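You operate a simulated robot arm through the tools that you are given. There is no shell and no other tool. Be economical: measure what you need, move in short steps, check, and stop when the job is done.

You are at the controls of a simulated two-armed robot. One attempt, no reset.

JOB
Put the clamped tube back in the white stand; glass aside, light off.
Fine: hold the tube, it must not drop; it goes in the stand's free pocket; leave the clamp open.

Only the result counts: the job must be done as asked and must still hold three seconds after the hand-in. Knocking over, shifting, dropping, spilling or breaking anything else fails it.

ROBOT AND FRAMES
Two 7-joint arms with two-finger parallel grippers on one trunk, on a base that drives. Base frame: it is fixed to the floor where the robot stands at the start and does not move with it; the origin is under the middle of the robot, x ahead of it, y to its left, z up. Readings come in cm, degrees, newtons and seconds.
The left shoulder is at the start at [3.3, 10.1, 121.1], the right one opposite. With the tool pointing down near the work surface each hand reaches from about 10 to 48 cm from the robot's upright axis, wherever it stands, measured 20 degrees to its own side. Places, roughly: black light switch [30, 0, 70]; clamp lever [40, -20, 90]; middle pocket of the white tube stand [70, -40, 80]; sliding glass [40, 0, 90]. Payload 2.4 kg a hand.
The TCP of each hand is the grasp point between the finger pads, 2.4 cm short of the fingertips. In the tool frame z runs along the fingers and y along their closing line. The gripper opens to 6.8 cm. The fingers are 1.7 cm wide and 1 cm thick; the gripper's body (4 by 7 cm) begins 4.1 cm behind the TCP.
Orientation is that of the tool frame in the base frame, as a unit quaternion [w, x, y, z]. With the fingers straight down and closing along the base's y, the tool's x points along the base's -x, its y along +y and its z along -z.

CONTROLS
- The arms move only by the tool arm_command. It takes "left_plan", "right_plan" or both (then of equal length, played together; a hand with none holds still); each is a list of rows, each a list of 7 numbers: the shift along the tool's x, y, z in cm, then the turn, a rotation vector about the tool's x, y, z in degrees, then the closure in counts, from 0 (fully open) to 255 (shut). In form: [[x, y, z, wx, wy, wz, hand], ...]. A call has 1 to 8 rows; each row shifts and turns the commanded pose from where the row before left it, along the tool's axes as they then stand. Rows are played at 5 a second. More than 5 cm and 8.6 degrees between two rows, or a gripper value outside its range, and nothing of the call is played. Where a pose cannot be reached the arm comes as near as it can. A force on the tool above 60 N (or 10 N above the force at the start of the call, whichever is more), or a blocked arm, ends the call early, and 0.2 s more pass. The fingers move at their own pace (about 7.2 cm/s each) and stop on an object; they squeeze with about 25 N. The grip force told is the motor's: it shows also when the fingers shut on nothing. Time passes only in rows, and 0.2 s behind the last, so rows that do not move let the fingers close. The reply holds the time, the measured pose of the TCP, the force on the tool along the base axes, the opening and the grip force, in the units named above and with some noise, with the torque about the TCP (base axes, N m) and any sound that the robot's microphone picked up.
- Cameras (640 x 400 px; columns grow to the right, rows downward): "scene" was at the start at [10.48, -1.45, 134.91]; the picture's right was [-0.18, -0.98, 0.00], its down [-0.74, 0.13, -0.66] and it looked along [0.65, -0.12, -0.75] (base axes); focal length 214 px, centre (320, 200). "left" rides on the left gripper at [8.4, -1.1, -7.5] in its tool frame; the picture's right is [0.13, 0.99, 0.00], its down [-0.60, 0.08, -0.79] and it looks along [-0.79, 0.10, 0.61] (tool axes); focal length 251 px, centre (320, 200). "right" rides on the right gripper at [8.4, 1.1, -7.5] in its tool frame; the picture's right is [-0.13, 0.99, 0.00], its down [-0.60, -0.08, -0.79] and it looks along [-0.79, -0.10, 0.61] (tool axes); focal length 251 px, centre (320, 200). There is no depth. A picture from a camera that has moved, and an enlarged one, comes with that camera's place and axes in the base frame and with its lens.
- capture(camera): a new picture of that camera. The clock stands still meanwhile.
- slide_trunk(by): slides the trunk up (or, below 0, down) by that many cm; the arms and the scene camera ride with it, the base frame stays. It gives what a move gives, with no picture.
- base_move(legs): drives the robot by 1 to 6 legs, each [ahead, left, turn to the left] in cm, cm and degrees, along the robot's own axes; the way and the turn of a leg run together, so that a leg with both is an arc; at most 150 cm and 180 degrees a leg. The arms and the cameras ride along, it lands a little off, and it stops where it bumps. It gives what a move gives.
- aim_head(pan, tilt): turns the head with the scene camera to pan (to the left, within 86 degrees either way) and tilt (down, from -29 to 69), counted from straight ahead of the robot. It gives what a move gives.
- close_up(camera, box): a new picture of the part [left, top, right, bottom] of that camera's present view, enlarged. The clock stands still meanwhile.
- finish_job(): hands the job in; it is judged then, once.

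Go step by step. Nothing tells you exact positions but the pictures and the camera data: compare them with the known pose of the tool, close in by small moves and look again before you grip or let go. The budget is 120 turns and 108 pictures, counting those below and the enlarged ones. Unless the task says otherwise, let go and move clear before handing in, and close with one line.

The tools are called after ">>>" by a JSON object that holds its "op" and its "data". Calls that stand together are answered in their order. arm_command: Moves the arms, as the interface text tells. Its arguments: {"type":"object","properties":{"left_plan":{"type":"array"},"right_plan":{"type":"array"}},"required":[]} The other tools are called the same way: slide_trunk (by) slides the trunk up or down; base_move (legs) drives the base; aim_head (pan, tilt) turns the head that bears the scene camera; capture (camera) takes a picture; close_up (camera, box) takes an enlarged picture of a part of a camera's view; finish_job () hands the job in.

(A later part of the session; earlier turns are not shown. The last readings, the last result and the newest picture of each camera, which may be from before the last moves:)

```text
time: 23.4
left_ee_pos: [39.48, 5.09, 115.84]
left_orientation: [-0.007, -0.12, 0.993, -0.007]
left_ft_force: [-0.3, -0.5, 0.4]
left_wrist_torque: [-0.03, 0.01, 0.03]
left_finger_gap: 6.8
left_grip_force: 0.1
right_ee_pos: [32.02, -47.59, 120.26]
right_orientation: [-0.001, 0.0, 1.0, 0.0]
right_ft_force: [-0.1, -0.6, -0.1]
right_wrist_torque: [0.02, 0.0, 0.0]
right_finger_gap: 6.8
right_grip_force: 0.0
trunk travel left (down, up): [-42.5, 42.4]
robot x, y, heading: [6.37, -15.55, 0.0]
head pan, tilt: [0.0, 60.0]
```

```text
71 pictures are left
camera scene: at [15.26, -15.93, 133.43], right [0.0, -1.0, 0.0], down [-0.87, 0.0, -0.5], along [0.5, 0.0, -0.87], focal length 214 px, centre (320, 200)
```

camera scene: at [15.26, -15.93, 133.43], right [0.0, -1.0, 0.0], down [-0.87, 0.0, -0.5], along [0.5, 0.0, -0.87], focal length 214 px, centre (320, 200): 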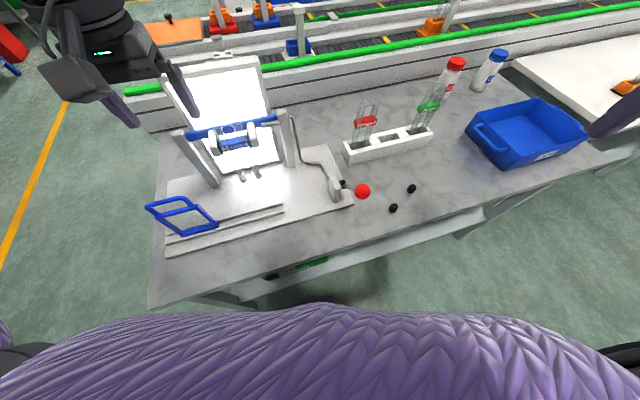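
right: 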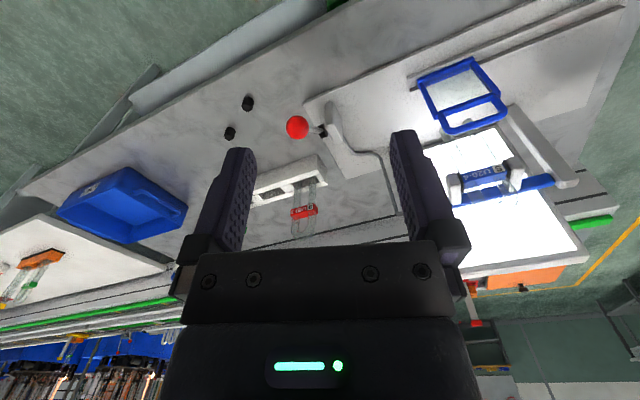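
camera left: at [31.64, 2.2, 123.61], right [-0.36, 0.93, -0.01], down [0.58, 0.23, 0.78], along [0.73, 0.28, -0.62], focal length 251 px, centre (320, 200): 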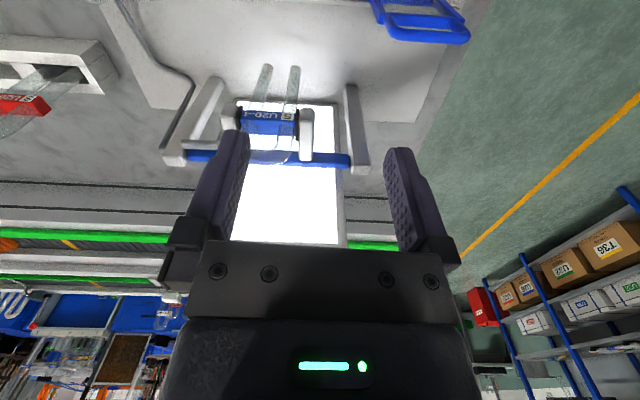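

The glass is aside and upright. I'll move the base 3 cm ahead for reach and measure the tube and jaws.

>>> {"op": "base_move", "data": {"legs": [[3, 0, 0]]}}

>>> {"op": "close_up", "data": {"camera": "left", "box": [180, 80, 340, 180]}}

>>> {"op": "close_up", "data": {"camera": "scene", "box": [150, 80, 310, 180]}}

>>> {"op": "close_up", "data": {"camera": "right", "box": [320, 0, 640, 200]}}

```text
time: 24.3
left_ee_pos: [42.64, 5.08, 115.83]
left_orientation: [-0.008, -0.12, 0.993, -0.006]
left_ft_force: [0.0, 0.0, 0.6]
left_wrist_torque: [-0.02, 0.02, 0.01]
left_finger_gap: 6.79
left_grip_force: 0.1
right_ee_pos: [35.22, -47.62, 120.39]
right_orientation: [0.0, 0.001, 1.0, 0.0]
right_ft_force: [0.3, 0.1, 0.2]
right_wrist_torque: [-0.03, -0.01, 0.0]
right_finger_gap: 6.78
right_grip_force: 0.1
trunk travel left (down, up): [-42.5, 42.4]
robot x, y, heading: [8.94, -15.74, -0.1]
head pan, tilt: [0.0, 60.0]
```

```text
4.00 times, centred on (260, 130) of left
camera zoom: at [34.82, 2.15, 123.58], right [-0.36, 0.93, -0.01], down [0.58, 0.23, 0.78], along [0.73, 0.28, -0.62], focal length 1006 px, centre (560, 480)
```

zoom: 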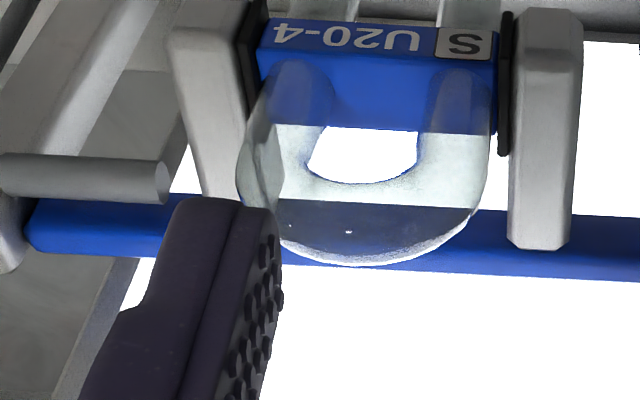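

```text
4.00 times, centred on (230, 130) of scene
camera zoom: at [18.43, -15.96, 133.42], right [0.0, -1.0, 0.0], down [-0.87, 0.0, -0.5], along [0.5, 0.0, -0.87], focal length 858 px, centre (680, 480)
```

zoom: 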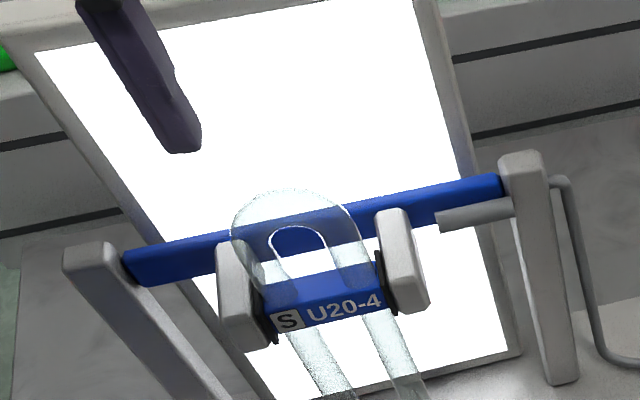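

```text
2.00 times, centred on (480, 100) of right
camera zoom: at [26.77, -46.36, 127.81], right [0.13, 0.99, 0.0], down [0.61, -0.08, 0.79], along [0.79, -0.1, -0.61], focal length 503 px, centre (0, 400)
```

zoom: 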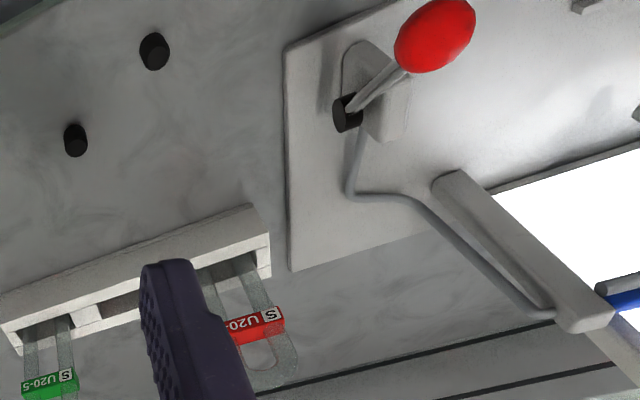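

The label is about 6.1 cm wide centred near [50.4, 2.7], with the tube apex near z 105. I need the jaw tops and the exact tube width, so I'll zoom in further.

>>> {"op": "close_up", "data": {"camera": "left", "box": [216, 80, 328, 150]}}

>>> {"op": "close_up", "data": {"camera": "scene", "box": [196, 120, 260, 160]}}

```text
5.71 times, centred on (272, 115) of left
camera zoom: at [34.82, 2.15, 123.58], right [-0.36, 0.93, -0.01], down [0.58, 0.23, 0.78], along [0.73, 0.28, -0.62], focal length 1437 px, centre (594, 686)
```

zoom: 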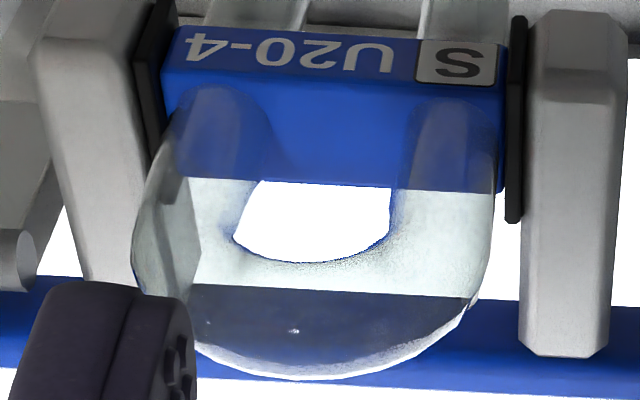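

```text
10.00 times, centred on (228, 140) of scene
camera zoom: at [18.43, -15.96, 133.42], right [0.0, -1.0, 0.0], down [-0.87, 0.0, -0.5], along [0.5, 0.0, -0.87], focal length 2145 px, centre (1240, 800)
```

zoom: 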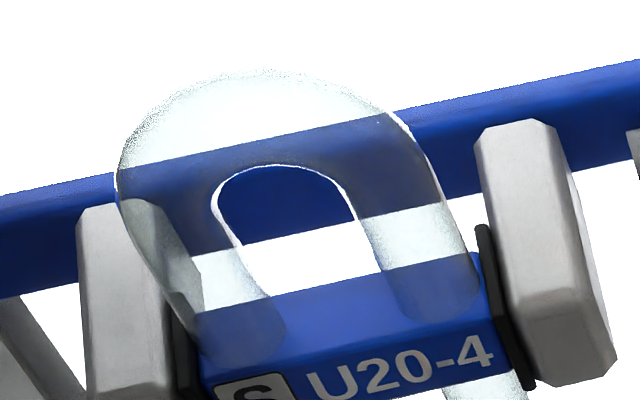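

The jaw tops are about level with the label top (z ≈ 98.8), so the fingers can take the tube's outer legs above them, with tips near 99.8. I'll move above the tube and check centring.

>>> {"op": "arm_command", "data": {"left_plan": [[-3.41, -1.96, 0, 0, 0, 0, 0], [-3.41, -1.96, 0, 0, 0, -2.7, 0], [0, 0, 3, 0, 0, 0, 0], [0, 0, 2.5, 0, 0, 0, 0]]}}

>>> {"op": "capture", "data": {"camera": "left"}}

>>> {"op": "close_up", "data": {"camera": "scene", "box": [150, 80, 310, 180]}}

```text
time: 25.3
left_ee_pos: [50.13, 3.05, 110.29]
left_orientation: [-0.008, -0.145, 0.989, -0.005]
left_ft_force: [0.7, 0.2, 0.0]
left_wrist_torque: [0.0, -0.04, -0.02]
left_finger_gap: 6.78
left_grip_force: 0.1
right_ee_pos: [34.95, -47.62, 120.41]
right_orientation: [-0.001, 0.001, 1.0, 0.0]
right_ft_force: [0.7, 0.8, 0.0]
right_wrist_torque: [0.0, -0.02, 0.0]
right_finger_gap: 6.81
right_grip_force: 0.0
trunk travel left (down, up): [-42.5, 42.4]
robot x, y, heading: [8.85, -16.12, 0.0]
head pan, tilt: [0.0, 60.0]
```

```text
65 pictures are left
camera left: at [42.5, -0.4, 118.01], right [-0.41, 0.91, -0.01], down [0.57, 0.26, 0.78], along [0.72, 0.31, -0.62], focal length 251 px, centre (320, 200)
```

left: 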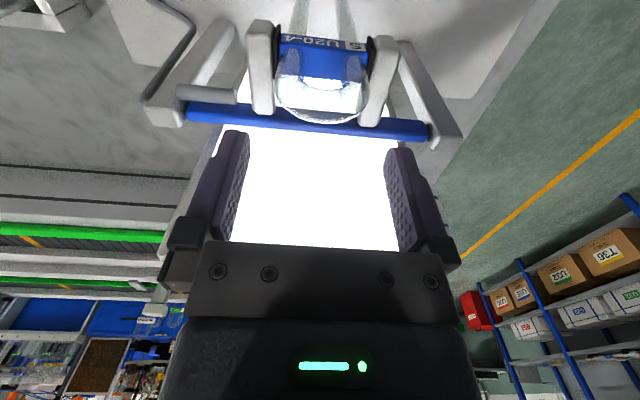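

```text
4.00 times, centred on (230, 130) of scene
camera zoom: at [18.32, -15.95, 133.43], right [0.0, -1.0, 0.0], down [-0.87, 0.0, -0.5], along [0.5, 0.0, -0.87], focal length 858 px, centre (680, 480)
```

zoom: 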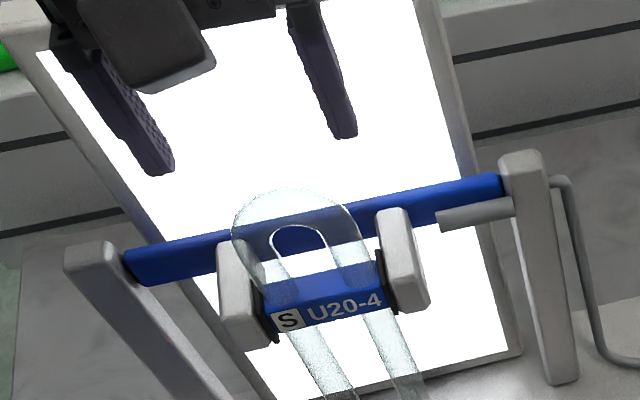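

I'll zoom the left camera to compute the tube's offset directly in the tool frame.

>>> {"op": "close_up", "data": {"camera": "left", "box": [240, 10, 400, 130]}}

```text
3.33 times, centred on (320, 70) of left
camera zoom: at [42.5, -0.4, 118.01], right [-0.41, 0.91, -0.01], down [0.57, 0.26, 0.78], along [0.72, 0.31, -0.62], focal length 838 px, centre (320, 633)
```

zoom: 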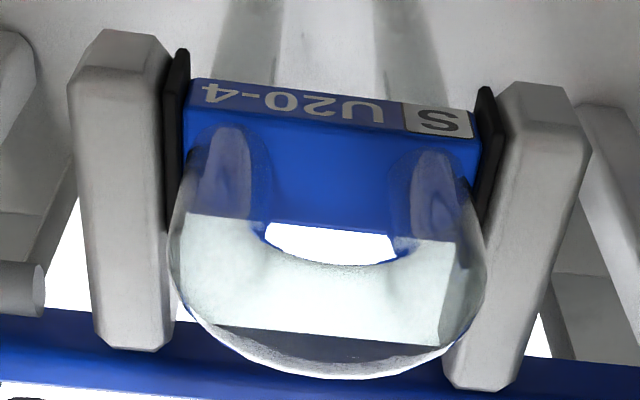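

Alignment is very close: offset 0.13 cm and 1.3° of yaw. I'll correct it and descend to just around the arch.

>>> {"op": "arm_command", "data": {"left_plan": [[0, 0.13, 1, 0, 0, -1.3, 0], [0, 0, 2.5, 0, 0, 0, 0]]}}

>>> {"op": "close_up", "data": {"camera": "left", "box": [200, 40, 440, 190]}}

```text
time: 25.9
left_ee_pos: [49.95, 2.94, 106.77]
left_orientation: [-0.008, -0.155, 0.988, -0.006]
left_ft_force: [0.5, -0.4, -0.1]
left_wrist_torque: [-0.03, 0.03, -0.02]
left_finger_gap: 6.78
left_grip_force: 0.0
right_ee_pos: [34.86, -47.7, 120.39]
right_orientation: [0.0, 0.001, 1.0, 0.0]
right_ft_force: [0.0, -0.8, 0.6]
right_wrist_torque: [-0.01, 0.01, -0.01]
right_finger_gap: 6.79
right_grip_force: 0.1
trunk travel left (down, up): [-42.5, 42.4]
robot x, y, heading: [8.7, -15.68, -0.0]
head pan, tilt: [0.0, 60.0]
```

```text
2.67 times, centred on (320, 115) of left
camera zoom: at [42.47, -0.51, 114.62], right [-0.43, 0.9, -0.01], down [0.56, 0.27, 0.78], along [0.71, 0.33, -0.62], focal length 670 px, centre (320, 427)
```

zoom: 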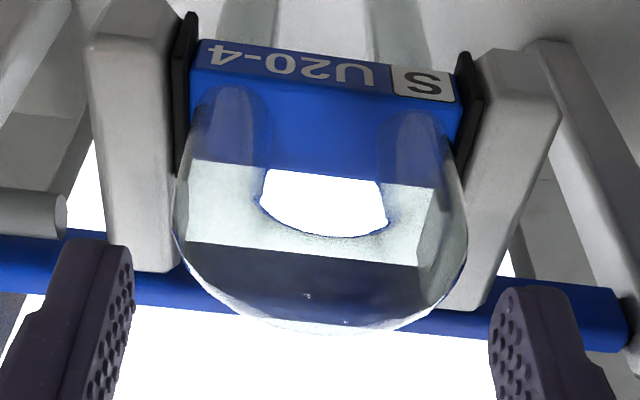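

Centred within 0.1 mm of the label's middle by calculation. I'll descend 4.5 cm in small steps with the fingers open.

>>> {"op": "arm_command", "data": {"left_plan": [[0, 0, 1.5, 0, 0, 0, 0], [0, 0, 1.5, 0, 0, 0, 0], [0, 0, 1.2, 0, 0, 0, 0]]}}

>>> {"op": "capture", "data": {"camera": "left"}}

>>> {"op": "close_up", "data": {"camera": "scene", "box": [170, 100, 290, 175]}}

```text
time: 26.7
left_ee_pos: [49.96, 2.95, 103.06]
left_orientation: [-0.002, -0.156, 0.988, -0.007]
left_ft_force: [6.1, 4.7, 42.5]
left_wrist_torque: [1.75, 0.09, -0.39]
left_finger_gap: 6.81
left_grip_force: 0.1
right_ee_pos: [34.88, -47.64, 120.56]
right_orientation: [-0.001, 0.0, 1.0, -0.001]
right_ft_force: [0.2, -0.1, -0.1]
right_wrist_torque: [-0.01, -0.02, 0.02]
right_finger_gap: 6.79
right_grip_force: 0.1
trunk travel left (down, up): [-42.5, 42.4]
robot x, y, heading: [8.91, -15.75, -0.1]
head pan, tilt: [0.0, 60.0]
```

```text
61 pictures are left
camera left: at [42.22, -0.57, 110.7], right [-0.43, 0.9, -0.01], down [0.55, 0.27, 0.79], along [0.71, 0.33, -0.62], focal length 251 px, centre (320, 200)
```

left: 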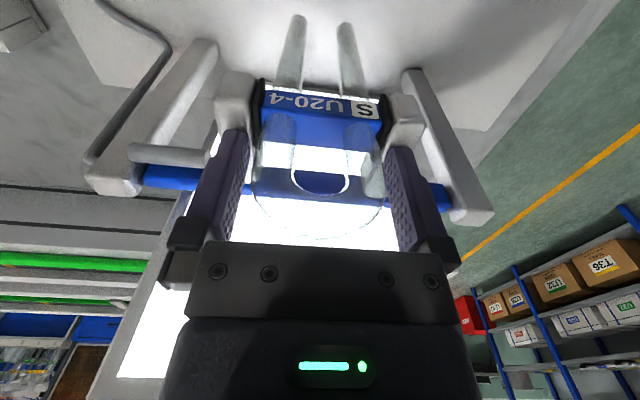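

```text
5.33 times, centred on (230, 138) of scene
camera zoom: at [18.12, -16.05, 133.52], right [0.0, -1.0, 0.0], down [-0.87, 0.0, -0.5], along [0.5, 0.0, -0.87], focal length 1144 px, centre (800, 533)
```

zoom: 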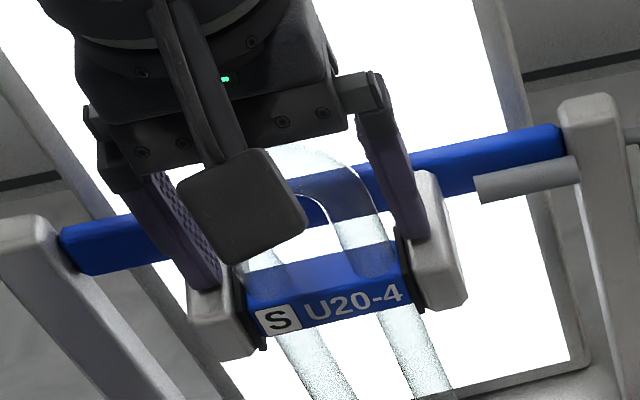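

The fingertips touched the jaw tops (42 N), so those are at z ≈ 100.7. I'll rise 0.6 cm off them and check the force before gripping.

>>> {"op": "arm_command", "data": {"left_plan": [[0, 0, -1.2, 0, 0, 0, 0], [0, 0, 0, 0, 0, 0, 0]]}}

>>> {"op": "close_up", "data": {"camera": "left", "box": [200, 60, 440, 260]}}

```text
time: 27.3
left_ee_pos: [49.95, 2.9, 103.8]
left_orientation: [-0.009, -0.155, 0.988, -0.006]
left_ft_force: [-0.3, 0.4, -0.6]
left_wrist_torque: [0.02, -0.03, -0.03]
left_finger_gap: 6.78
left_grip_force: 0.2
right_ee_pos: [34.97, -47.61, 120.25]
right_orientation: [-0.001, 0.0, 1.0, 0.0]
right_ft_force: [-0.2, 0.4, 0.0]
right_wrist_torque: [0.0, 0.02, -0.01]
right_finger_gap: 6.79
right_grip_force: 0.1
trunk travel left (down, up): [-42.5, 42.4]
robot x, y, heading: [8.79, -15.72, 0.0]
head pan, tilt: [0.0, 60.0]
```

```text
2.00 times, centred on (320, 160) of left
camera zoom: at [42.31, -0.5, 111.45], right [-0.43, 0.9, -0.01], down [0.56, 0.27, 0.78], along [0.71, 0.33, -0.62], focal length 503 px, centre (320, 280)
```

zoom: 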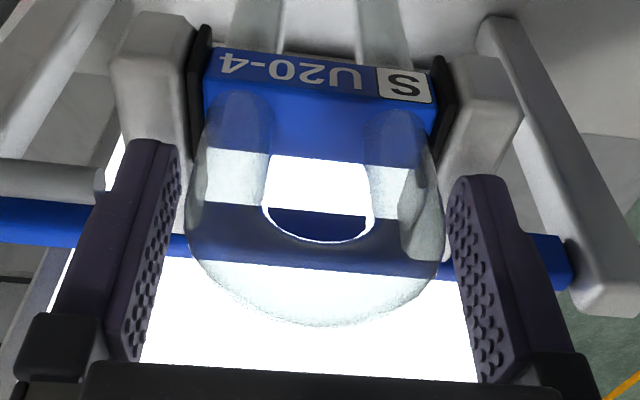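

By comparing heights, the label top is at z ≈ 100.6 and the tube centre lies 0.75 cm toward the robot and 0.18 cm sideways. I'll correct that and close gently onto the tube.

>>> {"op": "arm_command", "data": {"left_plan": [[0.75, -0.18, 0, 0, 0, 0, 0], [0, 0, 0, 0, 0, 0, 0]]}}

>>> {"op": "close_up", "data": {"camera": "left", "box": [200, 60, 440, 260]}}

```text
time: 27.9
left_ee_pos: [49.28, 2.61, 103.88]
left_orientation: [-0.007, -0.155, 0.988, -0.005]
left_ft_force: [0.2, -0.3, 0.5]
left_wrist_torque: [0.01, -0.01, 0.0]
left_finger_gap: 6.79
left_grip_force: 0.1
right_ee_pos: [35.1, -47.73, 120.26]
right_orientation: [0.0, 0.001, 1.0, 0.0]
right_ft_force: [-0.9, -0.1, 0.6]
right_wrist_torque: [0.0, 0.04, 0.0]
right_finger_gap: 6.78
right_grip_force: 0.1
trunk travel left (down, up): [-42.5, 42.4]
robot x, y, heading: [9.04, -16.19, -0.1]
head pan, tilt: [0.0, 60.0]
```

```text
2.00 times, centred on (320, 160) of left
camera zoom: at [41.67, -0.97, 111.55], right [-0.43, 0.9, -0.01], down [0.56, 0.27, 0.78], along [0.71, 0.33, -0.62], focal length 503 px, centre (320, 280)
```

zoom: 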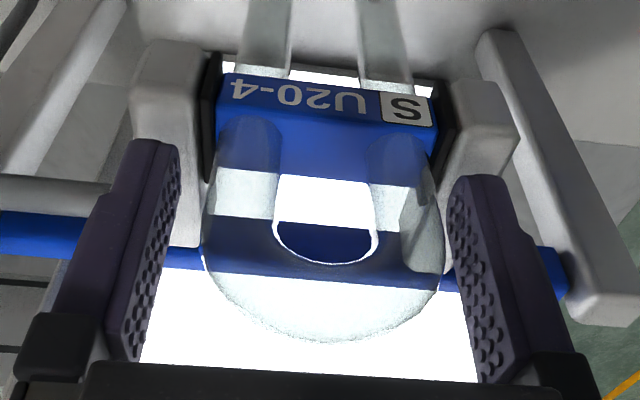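

The tube is centred within about 1 mm. I'll nudge 0.1 cm and close.

>>> {"op": "arm_command", "data": {"left_plan": [[0, 0.1, 0, 0, 0, 0, 30], [0, 0, 0, 0, 0, 0, 90], [0, 0, 0, 0, 0, 0, 255], [0, 0, 0, 0, 0, 0, 255]]}}

>>> {"op": "close_up", "data": {"camera": "left", "box": [200, 60, 440, 260]}}

```text
time: 28.9
left_ee_pos: [49.25, 2.62, 103.81]
left_orientation: [-0.008, -0.155, 0.988, -0.007]
left_ft_force: [0.3, 3.9, 2.5]
left_wrist_torque: [0.15, 0.0, 0.03]
left_finger_gap: 5.72
left_grip_force: 25.0
right_ee_pos: [34.92, -47.66, 120.47]
right_orientation: [0.0, 0.001, 1.0, -0.001]
right_ft_force: [-0.1, 0.7, 0.5]
right_wrist_torque: [0.0, 0.02, 0.03]
right_finger_gap: 6.8
right_grip_force: 0.1
trunk travel left (down, up): [-42.5, 42.4]
robot x, y, heading: [8.96, -15.64, -0.1]
head pan, tilt: [0.0, 60.0]
```

```text
2.00 times, centred on (320, 160) of left
camera zoom: at [41.62, -0.84, 111.54], right [-0.43, 0.9, -0.01], down [0.56, 0.27, 0.78], along [0.71, 0.33, -0.62], focal length 503 px, centre (320, 280)
```

zoom: 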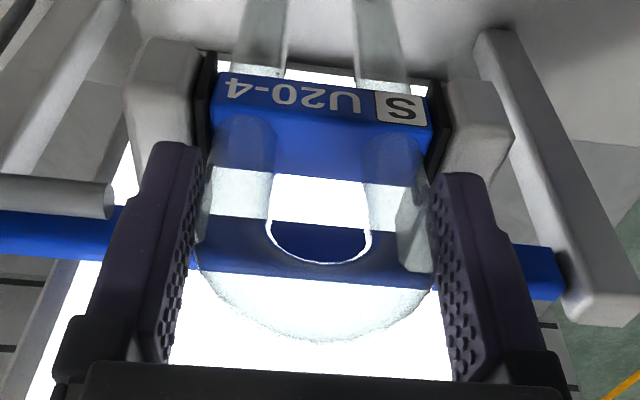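

The tube is held: gap 5.7 cm, 25 N grip. Now for the lever. I'll refine the knob and hub positions.

>>> {"op": "close_up", "data": {"camera": "scene", "box": [290, 130, 418, 210]}}

>>> {"op": "close_up", "data": {"camera": "right", "box": [460, 0, 588, 80]}}

```text
5.00 times, centred on (354, 170) of scene
camera zoom: at [18.29, -15.91, 133.43], right [0.0, -1.0, 0.0], down [-0.87, 0.0, -0.5], along [0.5, 0.0, -0.87], focal length 1072 px, centre (150, 350)
```

zoom: 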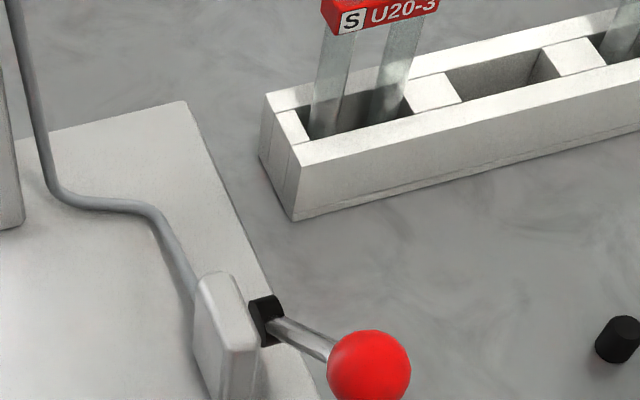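

```text
5.00 times, centred on (524, 40) of right
camera zoom: at [26.64, -46.3, 127.84], right [0.13, 0.99, 0.0], down [0.6, -0.08, 0.79], along [0.79, -0.1, -0.61], focal length 1257 px, centre (-700, 1000)
```

zoom: 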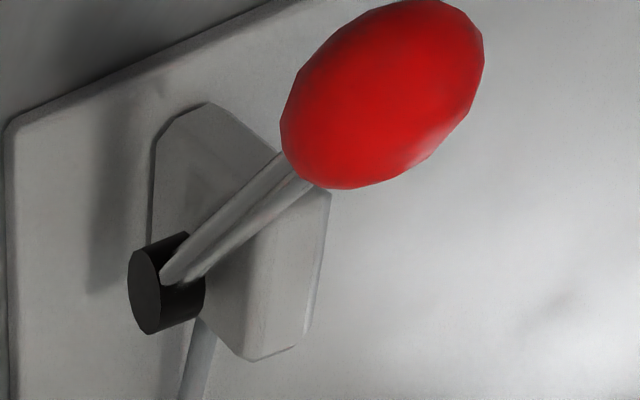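

The knob centre is about [39.1, -24.7, 96] with 3.4 cm diameter. The hub is about [47.6, -21.9, 86.2]. I'll bring the right hand over the knob, with its closing line along the lever's axis.

>>> {"op": "arm_command", "data": {"right_plan": [[-0.82, 4.6, 1, 0, 0, 0, 0], [-0.82, 4.6, 1, 0, 0, 0, 0], [-0.82, 4.6, 1, 0, 0, 0, 0], [-0.82, 4.6, 1, 0, 0, 0, 0], [-0.82, 4.6, 1, 0, 0, 0, 0], [0, 0, 2, 0, 0, -8.5, 0], [0, 0, 3, 0, 0, -8.5, 0], [0, 0, 3, 0, 0, 0, 0]]}}

>>> {"op": "capture", "data": {"camera": "right"}}

>>> {"op": "capture", "data": {"camera": "scene"}}

```text
time: 30.7
left_ee_pos: [49.25, 2.7, 103.75]
left_orientation: [-0.008, -0.156, 0.988, -0.007]
left_ft_force: [0.5, 5.2, 4.1]
left_wrist_torque: [0.17, 0.0, 0.04]
left_finger_gap: 5.68
left_grip_force: 24.7
right_ee_pos: [39.25, -24.48, 107.42]
right_orientation: [0.0, -0.148, 0.989, 0.0]
right_ft_force: [0.9, 1.1, -0.6]
right_wrist_torque: [-0.01, 0.03, 0.0]
right_finger_gap: 6.8
right_grip_force: 0.1
trunk travel left (down, up): [-42.5, 42.4]
robot x, y, heading: [8.81, -15.9, 0.1]
head pan, tilt: [0.0, 60.0]
```

```text
54 pictures are left
camera right: at [30.82, -25.71, 114.84], right [-0.17, 0.99, 0.0], down [0.6, 0.1, 0.79], along [0.78, 0.13, -0.61], focal length 251 px, centre (320, 200)
```

right: 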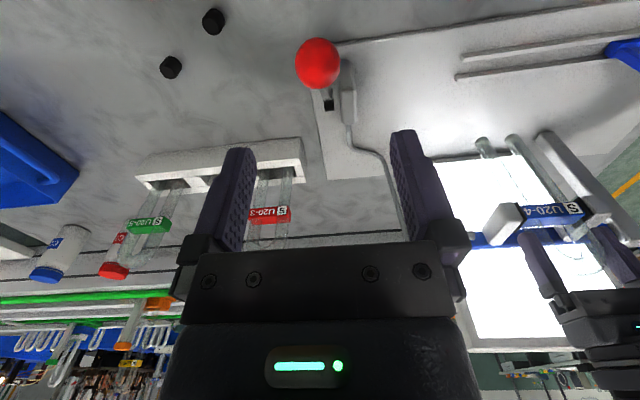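

```text
53 pictures are left
camera scene: at [18.28, -15.9, 133.43], right [0.0, -1.0, 0.0], down [-0.87, 0.0, -0.5], along [0.5, 0.0, -0.87], focal length 214 px, centre (320, 200)
```

scene: 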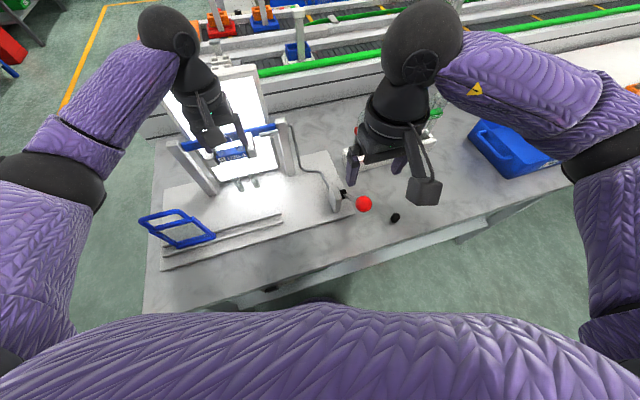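

The knob is centred under the right hand. I'll descend onto it and close.

>>> {"op": "arm_command", "data": {"right_plan": [[0, 0, 4, 0, 0, 0, 0], [0, 0, 4, 0, 0, 0, 0], [0, 0, 2.8, 0, 0, 0, 0], [0, 0, 0, 0, 0, 0, 0]]}}

>>> {"op": "capture", "data": {"camera": "right"}}

```text
time: 31.7
left_ee_pos: [49.13, 2.71, 103.76]
left_orientation: [-0.008, -0.155, 0.988, -0.007]
left_ft_force: [-1.7, 3.5, 2.9]
left_wrist_torque: [0.19, 0.07, 0.02]
left_finger_gap: 5.68
left_grip_force: 24.6
right_ee_pos: [39.22, -24.54, 96.47]
right_orientation: [0.0, -0.146, 0.989, 0.001]
right_ft_force: [0.2, 0.3, 0.0]
right_wrist_torque: [0.02, -0.02, 0.01]
right_finger_gap: 6.78
right_grip_force: 0.0
trunk travel left (down, up): [-42.5, 42.4]
robot x, y, heading: [8.91, -16.09, 0.1]
head pan, tilt: [0.0, 60.0]
```

```text
52 pictures are left
camera right: at [30.8, -25.71, 103.99], right [-0.17, 0.99, 0.0], down [0.6, 0.1, 0.79], along [0.78, 0.13, -0.61], focal length 251 px, centre (320, 200)
```

right: 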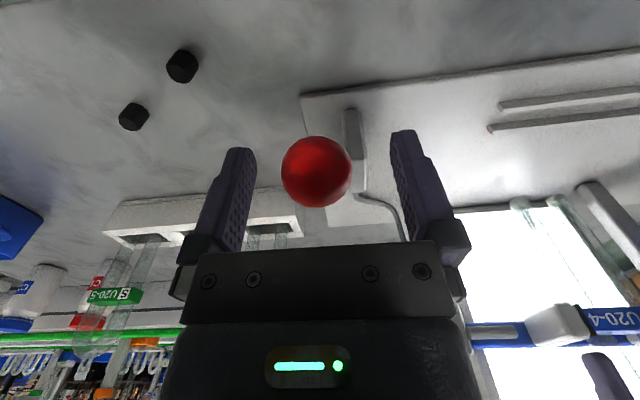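

I'll lower 0.5 cm, grip the knob and try a 1 cm move along the arc, up and forward, watching the forces.

>>> {"op": "arm_command", "data": {"right_plan": [[0, 0, 0.5, 0, 0, 0, 0], [0, 0, 0, 0, 0, 0, 255], [0, 0, 0, 0, 0, 0, 255], [0, 0, 0, 0, 0, 0, 255], [0, 0, 0, 0, 0, 0, 255]]}}

>>> {"op": "arm_command", "data": {"right_plan": [[-0.37, 0, -0.34, 0, 0, 0, 255], [-0.37, 0, -0.34, 0, 0, 0, 255]]}}

>>> {"op": "capture", "data": {"camera": "right"}}

```text
time: 32.9
left_ee_pos: [49.18, 2.6, 103.79]
left_orientation: [-0.008, -0.156, 0.988, -0.005]
left_ft_force: [-4.7, 15.7, 0.4]
left_wrist_torque: [0.51, 0.19, 0.0]
left_finger_gap: 5.68
left_grip_force: 25.1
right_ee_pos: [39.06, -24.64, 96.09]
right_orientation: [0.0, -0.145, 0.989, -0.001]
right_ft_force: [6.4, -18.4, -0.6]
right_wrist_torque: [-0.1, 0.05, -0.1]
right_finger_gap: 3.26
right_grip_force: 45.3
trunk travel left (down, up): [-42.5, 42.4]
robot x, y, heading: [8.88, -15.89, -0.1]
head pan, tilt: [0.0, 60.0]
```

```text
time: 33.5
left_ee_pos: [49.23, 2.54, 103.73]
left_orientation: [-0.007, -0.155, 0.988, -0.006]
left_ft_force: [-5.7, 12.7, 2.9]
left_wrist_torque: [0.41, 0.27, -0.04]
left_finger_gap: 5.69
left_grip_force: 25.6
right_ee_pos: [39.77, -24.45, 96.72]
right_orientation: [-0.003, -0.146, 0.989, -0.001]
right_ft_force: [1.7, -11.6, -15.1]
right_wrist_torque: [-0.42, 1.27, -0.04]
right_finger_gap: 3.29
right_grip_force: 45.2
trunk travel left (down, up): [-42.5, 42.4]
robot x, y, heading: [8.99, -15.62, 0.1]
head pan, tilt: [0.0, 60.0]
```

```text
51 pictures are left
camera right: at [31.5, -25.67, 104.13], right [-0.17, 0.99, 0.0], down [0.6, 0.1, 0.79], along [0.78, 0.13, -0.61], focal length 251 px, centre (320, 200)
```

right: 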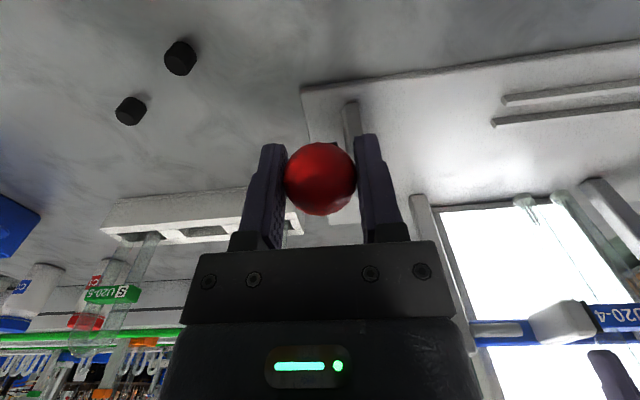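

The knob follows and the lever is moving up and forward. I'll take out the sideways load (0.25 cm) and continue along the arc.

>>> {"op": "arm_command", "data": {"right_plan": [[0, -0.25, 0, 0, 0, 0, 255], [-0.81, 0, -0.59, 0, 0, 0, 255], [-0.85, 0, -0.53, 0, 0, 0, 255]]}}

>>> {"op": "close_up", "data": {"camera": "left", "box": [200, 60, 440, 260]}}

```text
time: 34.3
left_ee_pos: [49.15, 2.66, 103.77]
left_orientation: [-0.006, -0.155, 0.988, -0.008]
left_ft_force: [1.4, -3.6, 0.6]
left_wrist_torque: [-0.13, -0.03, 0.02]
left_finger_gap: 5.66
left_grip_force: 25.0
right_ee_pos: [41.39, -23.96, 97.83]
right_orientation: [0.0, -0.149, 0.989, 0.002]
right_ft_force: [-13.5, 15.6, -9.4]
right_wrist_torque: [-0.3, 1.3, 0.05]
right_finger_gap: 3.29
right_grip_force: 45.4
trunk travel left (down, up): [-42.5, 42.4]
robot x, y, heading: [8.84, -16.09, -0.4]
head pan, tilt: [0.0, 60.0]
```

```text
2.00 times, centred on (320, 160) of left
camera zoom: at [41.54, -0.8, 111.55], right [-0.43, 0.9, -0.01], down [0.56, 0.27, 0.78], along [0.71, 0.33, -0.62], focal length 503 px, centre (320, 280)
```

zoom: 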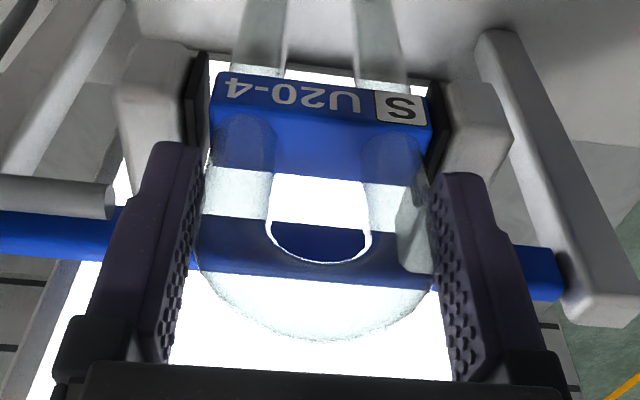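

The right jaw is backing away from the label, so this opens the clamp and the tube stays held. I'll continue along the arc.

>>> {"op": "arm_command", "data": {"right_plan": [[-0.88, 0.1, -0.47, 0, 0, 0, 255], [-0.92, 0, -0.39, 0, 0, 0, 255], [-0.95, 0, -0.31, 0, 0, 0, 255]]}}

>>> {"op": "capture", "data": {"camera": "right"}}

>>> {"op": "close_up", "data": {"camera": "left", "box": [200, 60, 440, 260]}}

```text
time: 35.1
left_ee_pos: [49.17, 2.79, 103.82]
left_orientation: [-0.007, -0.155, 0.988, -0.007]
left_ft_force: [5.0, -10.3, 6.4]
left_wrist_torque: [-0.22, -0.09, -0.08]
left_finger_gap: 5.67
left_grip_force: 25.1
right_ee_pos: [43.98, -23.1, 99.03]
right_orientation: [0.0, -0.148, 0.989, 0.0]
right_ft_force: [-16.6, 19.5, -8.1]
right_wrist_torque: [-0.36, 1.28, -0.01]
right_finger_gap: 3.3
right_grip_force: 45.0
trunk travel left (down, up): [-42.5, 42.4]
robot x, y, heading: [8.96, -15.89, 0.1]
head pan, tilt: [0.0, 60.0]
```

```text
49 pictures are left
camera right: at [35.75, -24.32, 106.58], right [-0.17, 0.99, 0.0], down [0.6, 0.1, 0.79], along [0.78, 0.13, -0.61], focal length 251 px, centre (320, 200)
```

right: 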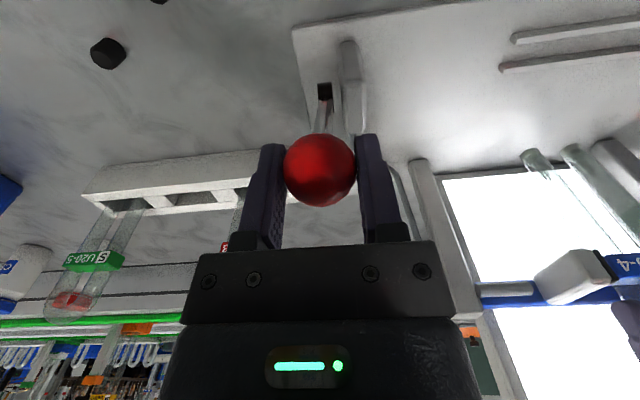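

```text
2.00 times, centred on (320, 160) of left
camera zoom: at [41.53, -0.8, 111.57], right [-0.43, 0.9, -0.01], down [0.56, 0.27, 0.78], along [0.71, 0.33, -0.62], focal length 503 px, centre (320, 280)
```

zoom: 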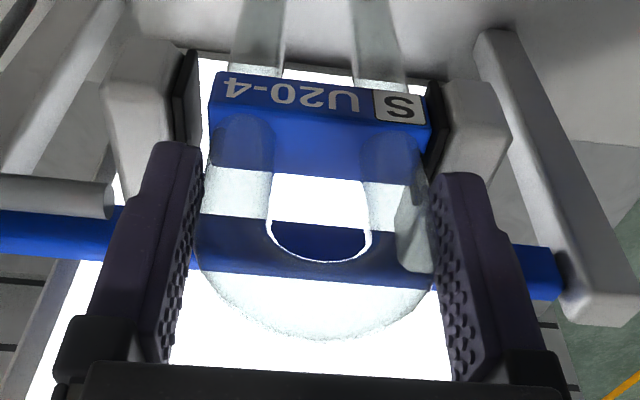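

The right jaw keeps opening while the left jaw is fixed. I'll relieve the sideways load again and continue over the top.

>>> {"op": "arm_command", "data": {"right_plan": [[-0.97, 0.25, -0.24, 0, 0, 0, 255], [-1.0, 0.05, -0.16, 0, 0, 0, 255], [-1.0, 0.05, -0.07, 0, 0, 0, 255], [-1.0, 0.05, 0.02, 0, 0, 0, 255]]}}

>>> {"op": "close_up", "data": {"camera": "left", "box": [200, 60, 440, 260]}}

```text
time: 36.1
left_ee_pos: [49.09, 2.61, 103.77]
left_orientation: [-0.008, -0.155, 0.988, -0.006]
left_ft_force: [1.5, -0.2, 0.1]
left_wrist_torque: [-0.01, 0.0, -0.02]
left_finger_gap: 5.68
left_grip_force: 25.4
right_ee_pos: [47.72, -21.81, 99.44]
right_orientation: [0.001, -0.146, 0.989, -0.001]
right_ft_force: [-5.7, -5.1, 8.9]
right_wrist_torque: [-0.36, 1.05, 0.03]
right_finger_gap: 3.29
right_grip_force: 45.4
trunk travel left (down, up): [-42.5, 42.4]
robot x, y, heading: [8.85, -15.78, 0.0]
head pan, tilt: [0.0, 60.0]
```

```text
2.00 times, centred on (320, 160) of left
camera zoom: at [41.55, -0.95, 111.55], right [-0.43, 0.9, -0.01], down [0.56, 0.27, 0.78], along [0.71, 0.33, -0.62], focal length 503 px, centre (320, 280)
```

zoom: 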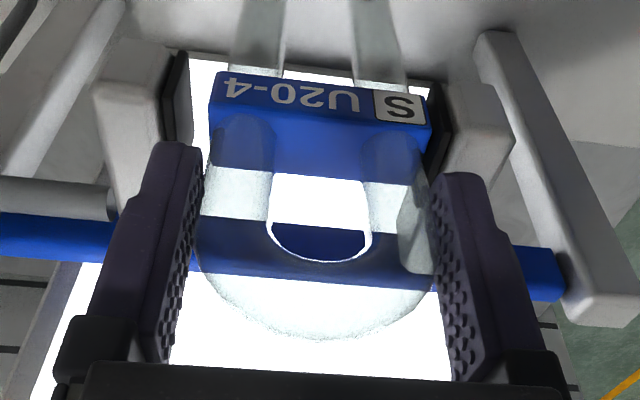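

The lever is now upright and the jaw is opening further. I'll continue forward and down toward the far stop.

>>> {"op": "arm_command", "data": {"right_plan": [[-1.0, 0, 0.06, 0, 0, 0, 255], [-0.99, 0, 0.14, 0, 0, 0, 255], [-0.97, 0, 0.23, 0, 0, 0, 255], [-0.95, 0, 0.31, 0, 0, 0, 255]]}}

>>> {"op": "close_up", "data": {"camera": "left", "box": [200, 60, 440, 260]}}

```text
time: 37.1
left_ee_pos: [49.19, 2.58, 103.95]
left_orientation: [-0.008, -0.154, 0.988, -0.005]
left_ft_force: [0.3, 0.6, 0.2]
left_wrist_torque: [0.01, -0.02, 0.0]
left_finger_gap: 5.66
left_grip_force: 24.7
right_ee_pos: [51.44, -20.71, 98.84]
right_orientation: [0.001, -0.147, 0.989, 0.0]
right_ft_force: [-1.9, -6.2, 12.7]
right_wrist_torque: [-0.49, 1.15, -0.02]
right_finger_gap: 3.28
right_grip_force: 45.1
trunk travel left (down, up): [-42.5, 42.4]
robot x, y, heading: [8.83, -15.72, -0.1]
head pan, tilt: [0.0, 60.0]
```

```text
2.00 times, centred on (320, 160) of left
camera zoom: at [41.56, -0.95, 111.57], right [-0.43, 0.9, -0.01], down [0.56, 0.27, 0.78], along [0.71, 0.33, -0.62], focal length 503 px, centre (320, 280)
```

zoom: 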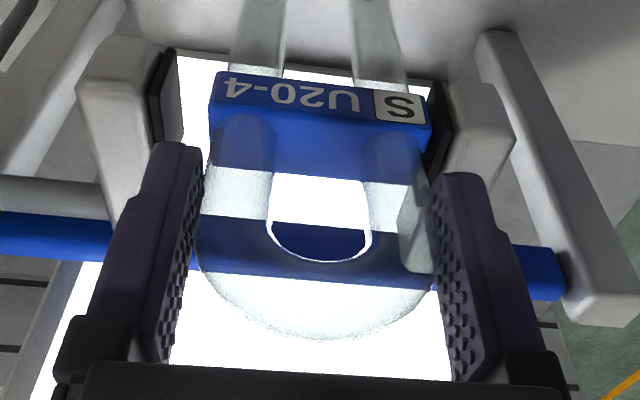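

The clamp is opening steadily, so I'll continue to the end of the lever travel.

>>> {"op": "arm_command", "data": {"right_plan": [[-0.95, -0.05, 0.3, 0, 0, 0, 255], [-0.92, 0, 0.42, 0, 0, 0, 255], [-0.87, 0, 0.5, 0, 0, 0, 255], [-0.82, 0, 0.57, 0, 0, 0, 255]]}}

>>> {"op": "capture", "data": {"camera": "right"}}

>>> {"op": "capture", "data": {"camera": "left"}}

```text
time: 38.1
left_ee_pos: [49.28, 2.59, 103.92]
left_orientation: [-0.007, -0.155, 0.988, -0.006]
left_ft_force: [-0.3, -0.8, -0.4]
left_wrist_torque: [-0.02, -0.03, 0.0]
left_finger_gap: 5.69
left_grip_force: 24.8
right_ee_pos: [54.88, -19.67, 96.94]
right_orientation: [0.0, -0.148, 0.989, -0.001]
right_ft_force: [0.3, 0.0, -0.7]
right_wrist_torque: [0.04, 0.03, 0.0]
right_finger_gap: 0.0
right_grip_force: 23.5
trunk travel left (down, up): [-42.5, 42.4]
robot x, y, heading: [8.7, -16.02, -0.1]
head pan, tilt: [0.0, 60.0]
```

```text
45 pictures are left
camera right: at [46.65, -20.8, 104.35], right [-0.17, 0.99, 0.0], down [0.6, 0.1, 0.79], along [0.78, 0.13, -0.61], focal length 251 px, centre (320, 200)
```

right: 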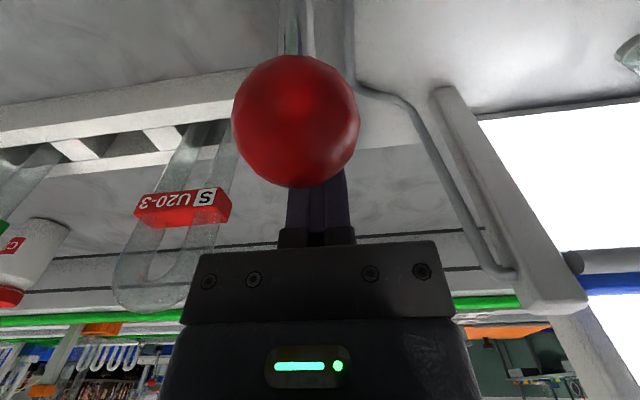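

```text
44 pictures are left
camera left: at [41.63, -0.86, 111.53], right [-0.43, 0.9, -0.01], down [0.56, 0.27, 0.78], along [0.71, 0.33, -0.62], focal length 251 px, centre (320, 200)
```

left: 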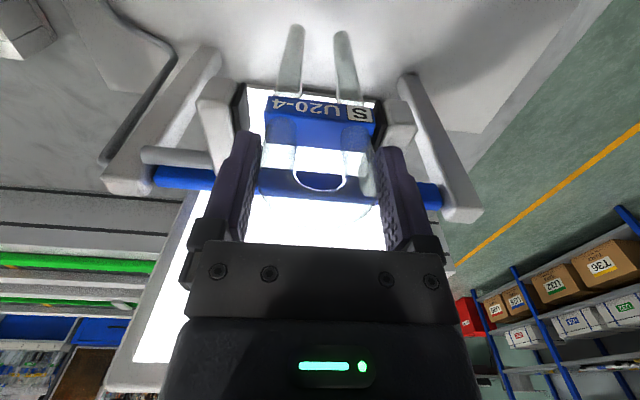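

The clamp is open: the lever rests at its far stop, and the fingers slipped off the knob past it. I'll raise the right hand clear, then move the tube slightly off the fixed pad and lift it.

>>> {"op": "arm_command", "data": {"right_plan": [[0, 0, -4, 0, 0, 0, 255], [0, 0, -4, 0, 0, 0, 255], [0, 0, -4, 0, 0, 0, 255], [2, -3, -3, 0, 0, 0, 255], [4, -3, 0, 0, 0, 0, 255], [4, -3, 0, 0, 0, 0, 255], [4, -3, 0, 0, 0, 0, 255]]}}

>>> {"op": "arm_command", "data": {"left_plan": [[0, -0.3, 0, 0, 0, 0, 255], [0, -0.2, -0.5, 0, 0, 0, 255], [0, 0, -1, 0, 0, 0, 255]]}}

>>> {"op": "capture", "data": {"camera": "left"}}

>>> {"op": "capture", "data": {"camera": "scene"}}

```text
time: 39.7
left_ee_pos: [49.21, 2.53, 103.79]
left_orientation: [-0.008, -0.155, 0.988, -0.005]
left_ft_force: [-0.4, 0.5, -0.1]
left_wrist_torque: [0.03, 0.01, -0.04]
left_finger_gap: 5.71
left_grip_force: 24.8
right_ee_pos: [44.85, -35.15, 112.03]
right_orientation: [0.0, -0.146, 0.989, 0.0]
right_ft_force: [0.1, 0.0, -0.2]
right_wrist_torque: [0.0, 0.0, 0.04]
right_finger_gap: 0.01
right_grip_force: 23.9
trunk travel left (down, up): [-42.5, 42.4]
robot x, y, heading: [8.88, -15.99, 0.0]
head pan, tilt: [0.0, 60.0]
```

```text
time: 40.5
left_ee_pos: [49.36, 2.14, 105.42]
left_orientation: [-0.008, -0.154, 0.988, -0.006]
left_ft_force: [-0.3, -0.6, -0.7]
left_wrist_torque: [-0.01, 0.0, -0.02]
left_finger_gap: 5.7
left_grip_force: 25.4
right_ee_pos: [45.07, -35.12, 112.01]
right_orientation: [-0.001, -0.147, 0.989, 0.0]
right_ft_force: [0.7, -1.0, 0.4]
right_wrist_torque: [-0.01, -0.03, 0.0]
right_finger_gap: 0.0
right_grip_force: 24.0
trunk travel left (down, up): [-42.5, 42.4]
robot x, y, heading: [8.82, -15.97, -0.1]
head pan, tilt: [0.0, 60.0]
```

```text
43 pictures are left
camera left: at [41.79, -1.42, 113.1], right [-0.43, 0.9, -0.01], down [0.56, 0.27, 0.78], along [0.71, 0.33, -0.62], focal length 251 px, centre (320, 200)
```

left: 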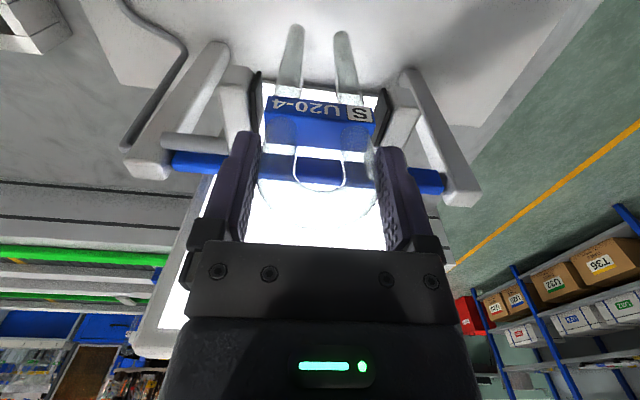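

```text
42 pictures are left
camera scene: at [18.33, -15.95, 133.43], right [0.0, -1.0, 0.0], down [-0.87, 0.0, -0.5], along [0.5, 0.0, -0.87], focal length 214 px, centre (320, 200)
```

scene: 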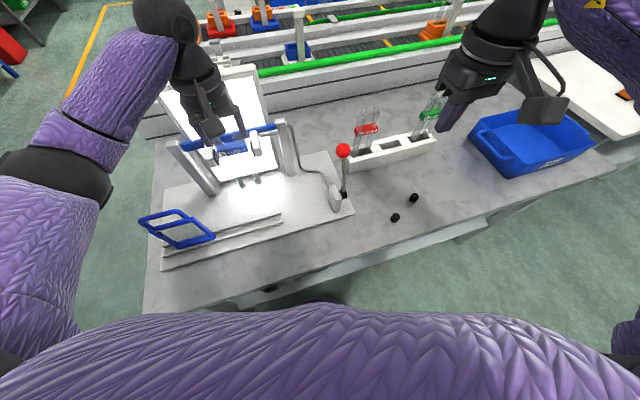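

The tube comes along with the fingers and the lever stays put. I'll lift everything straight up with the trunk.

>>> {"op": "slide_trunk", "data": {"by": 18}}

>>> {"op": "capture", "data": {"camera": "scene"}}

>>> {"op": "capture", "data": {"camera": "left"}}

```text
time: 42.5
left_ee_pos: [49.43, 2.13, 123.27]
left_orientation: [-0.009, -0.155, 0.988, -0.006]
left_ft_force: [0.1, 0.0, -1.0]
left_wrist_torque: [0.0, 0.01, -0.02]
left_finger_gap: 5.67
left_grip_force: 24.7
right_ee_pos: [45.04, -35.19, 129.96]
right_orientation: [-0.001, -0.147, 0.989, 0.0]
right_ft_force: [0.5, -0.3, -0.3]
right_wrist_torque: [-0.01, 0.0, -0.03]
right_finger_gap: 0.0
right_grip_force: 24.1
trunk travel left (down, up): [-60.5, 24.4]
robot x, y, heading: [8.87, -15.72, -0.2]
head pan, tilt: [0.0, 60.0]
```

```text
41 pictures are left
camera scene: at [16.89, -15.95, 151.48], right [0.0, -1.0, 0.0], down [-0.87, 0.0, -0.5], along [0.5, 0.0, -0.87], focal length 214 px, centre (320, 200)
```

scene: 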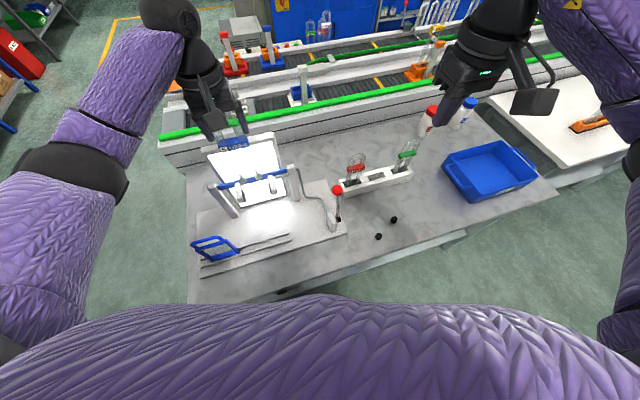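

```text
40 pictures are left
camera left: at [41.82, -1.37, 131.03], right [-0.43, 0.9, -0.01], down [0.56, 0.27, 0.78], along [0.71, 0.33, -0.62], focal length 251 px, centre (320, 200)
```

left: 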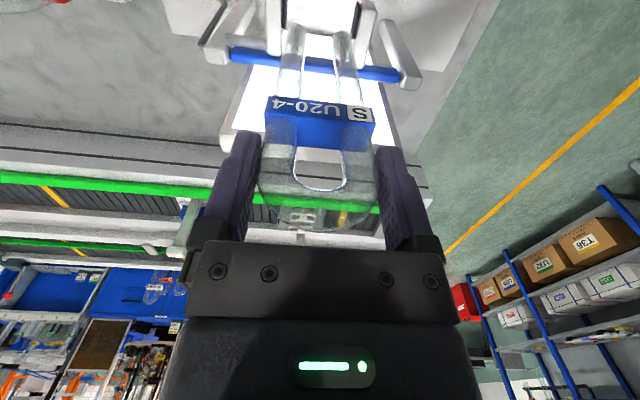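

The tube is clear above the clamp. Now I'll measure the stand's free middle pocket from here.

>>> {"op": "close_up", "data": {"camera": "scene", "box": [320, 130, 432, 200]}}

>>> {"op": "capture", "data": {"camera": "right"}}

```text
5.71 times, centred on (376, 165) of scene
camera zoom: at [16.89, -15.95, 151.48], right [0.0, -1.0, 0.0], down [-0.87, 0.0, -0.5], along [0.5, 0.0, -0.87], focal length 1226 px, centre (0, 400)
```

zoom: 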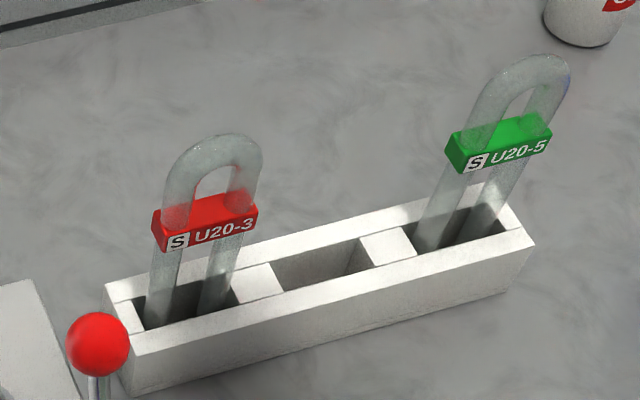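

```text
38 pictures are left
camera right: at [36.77, -36.4, 137.39], right [-0.17, 0.99, 0.0], down [0.6, 0.1, 0.79], along [0.78, 0.13, -0.61], focal length 251 px, centre (320, 200)
```

right: 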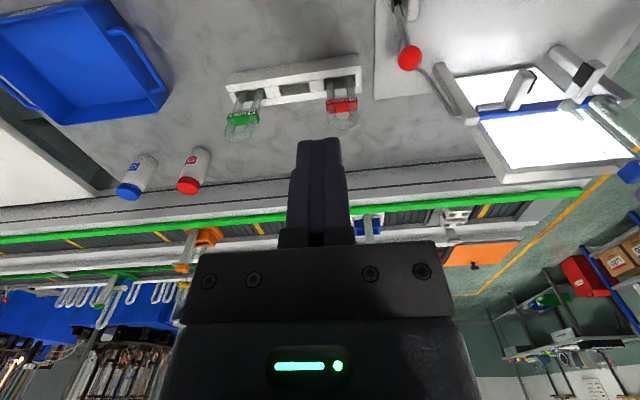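

The free pocket's centre is at about [65.9, -37.6], stand top about z 84.5, yaw 17°, opening about 6.6 × 2.4 cm. Stored tubes have their label at about z 93.6, so the release TCP is about z 97.8. I'll drive right, with the tube high above everything.

>>> {"op": "base_move", "data": {"legs": [[0, -34, 0], [5, 0, 0]]}}

>>> {"op": "capture", "data": {"camera": "scene"}}

```text
time: 45.2
left_ee_pos: [54.53, -31.53, 123.29]
left_orientation: [-0.009, -0.157, 0.988, -0.006]
left_ft_force: [0.6, 0.7, -0.6]
left_wrist_torque: [0.0, 0.03, -0.02]
left_finger_gap: 5.67
left_grip_force: 25.1
right_ee_pos: [50.27, -68.88, 130.03]
right_orientation: [-0.001, -0.148, 0.989, 0.0]
right_ft_force: [-0.6, -0.4, 0.1]
right_wrist_torque: [0.0, 0.01, -0.05]
right_finger_gap: 0.0
right_grip_force: 23.3
trunk travel left (down, up): [-60.5, 24.4]
robot x, y, heading: [13.9, -49.54, -0.0]
head pan, tilt: [0.0, 60.0]
```

```text
37 pictures are left
camera scene: at [22.1, -49.75, 151.48], right [0.0, -1.0, 0.0], down [-0.87, 0.0, -0.5], along [0.5, 0.0, -0.87], focal length 214 px, centre (320, 200)
```

scene: 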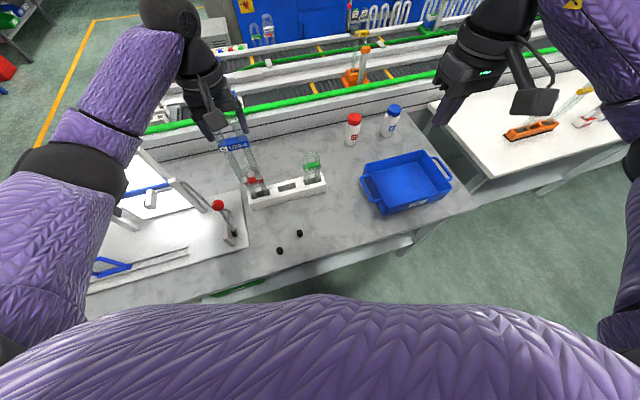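

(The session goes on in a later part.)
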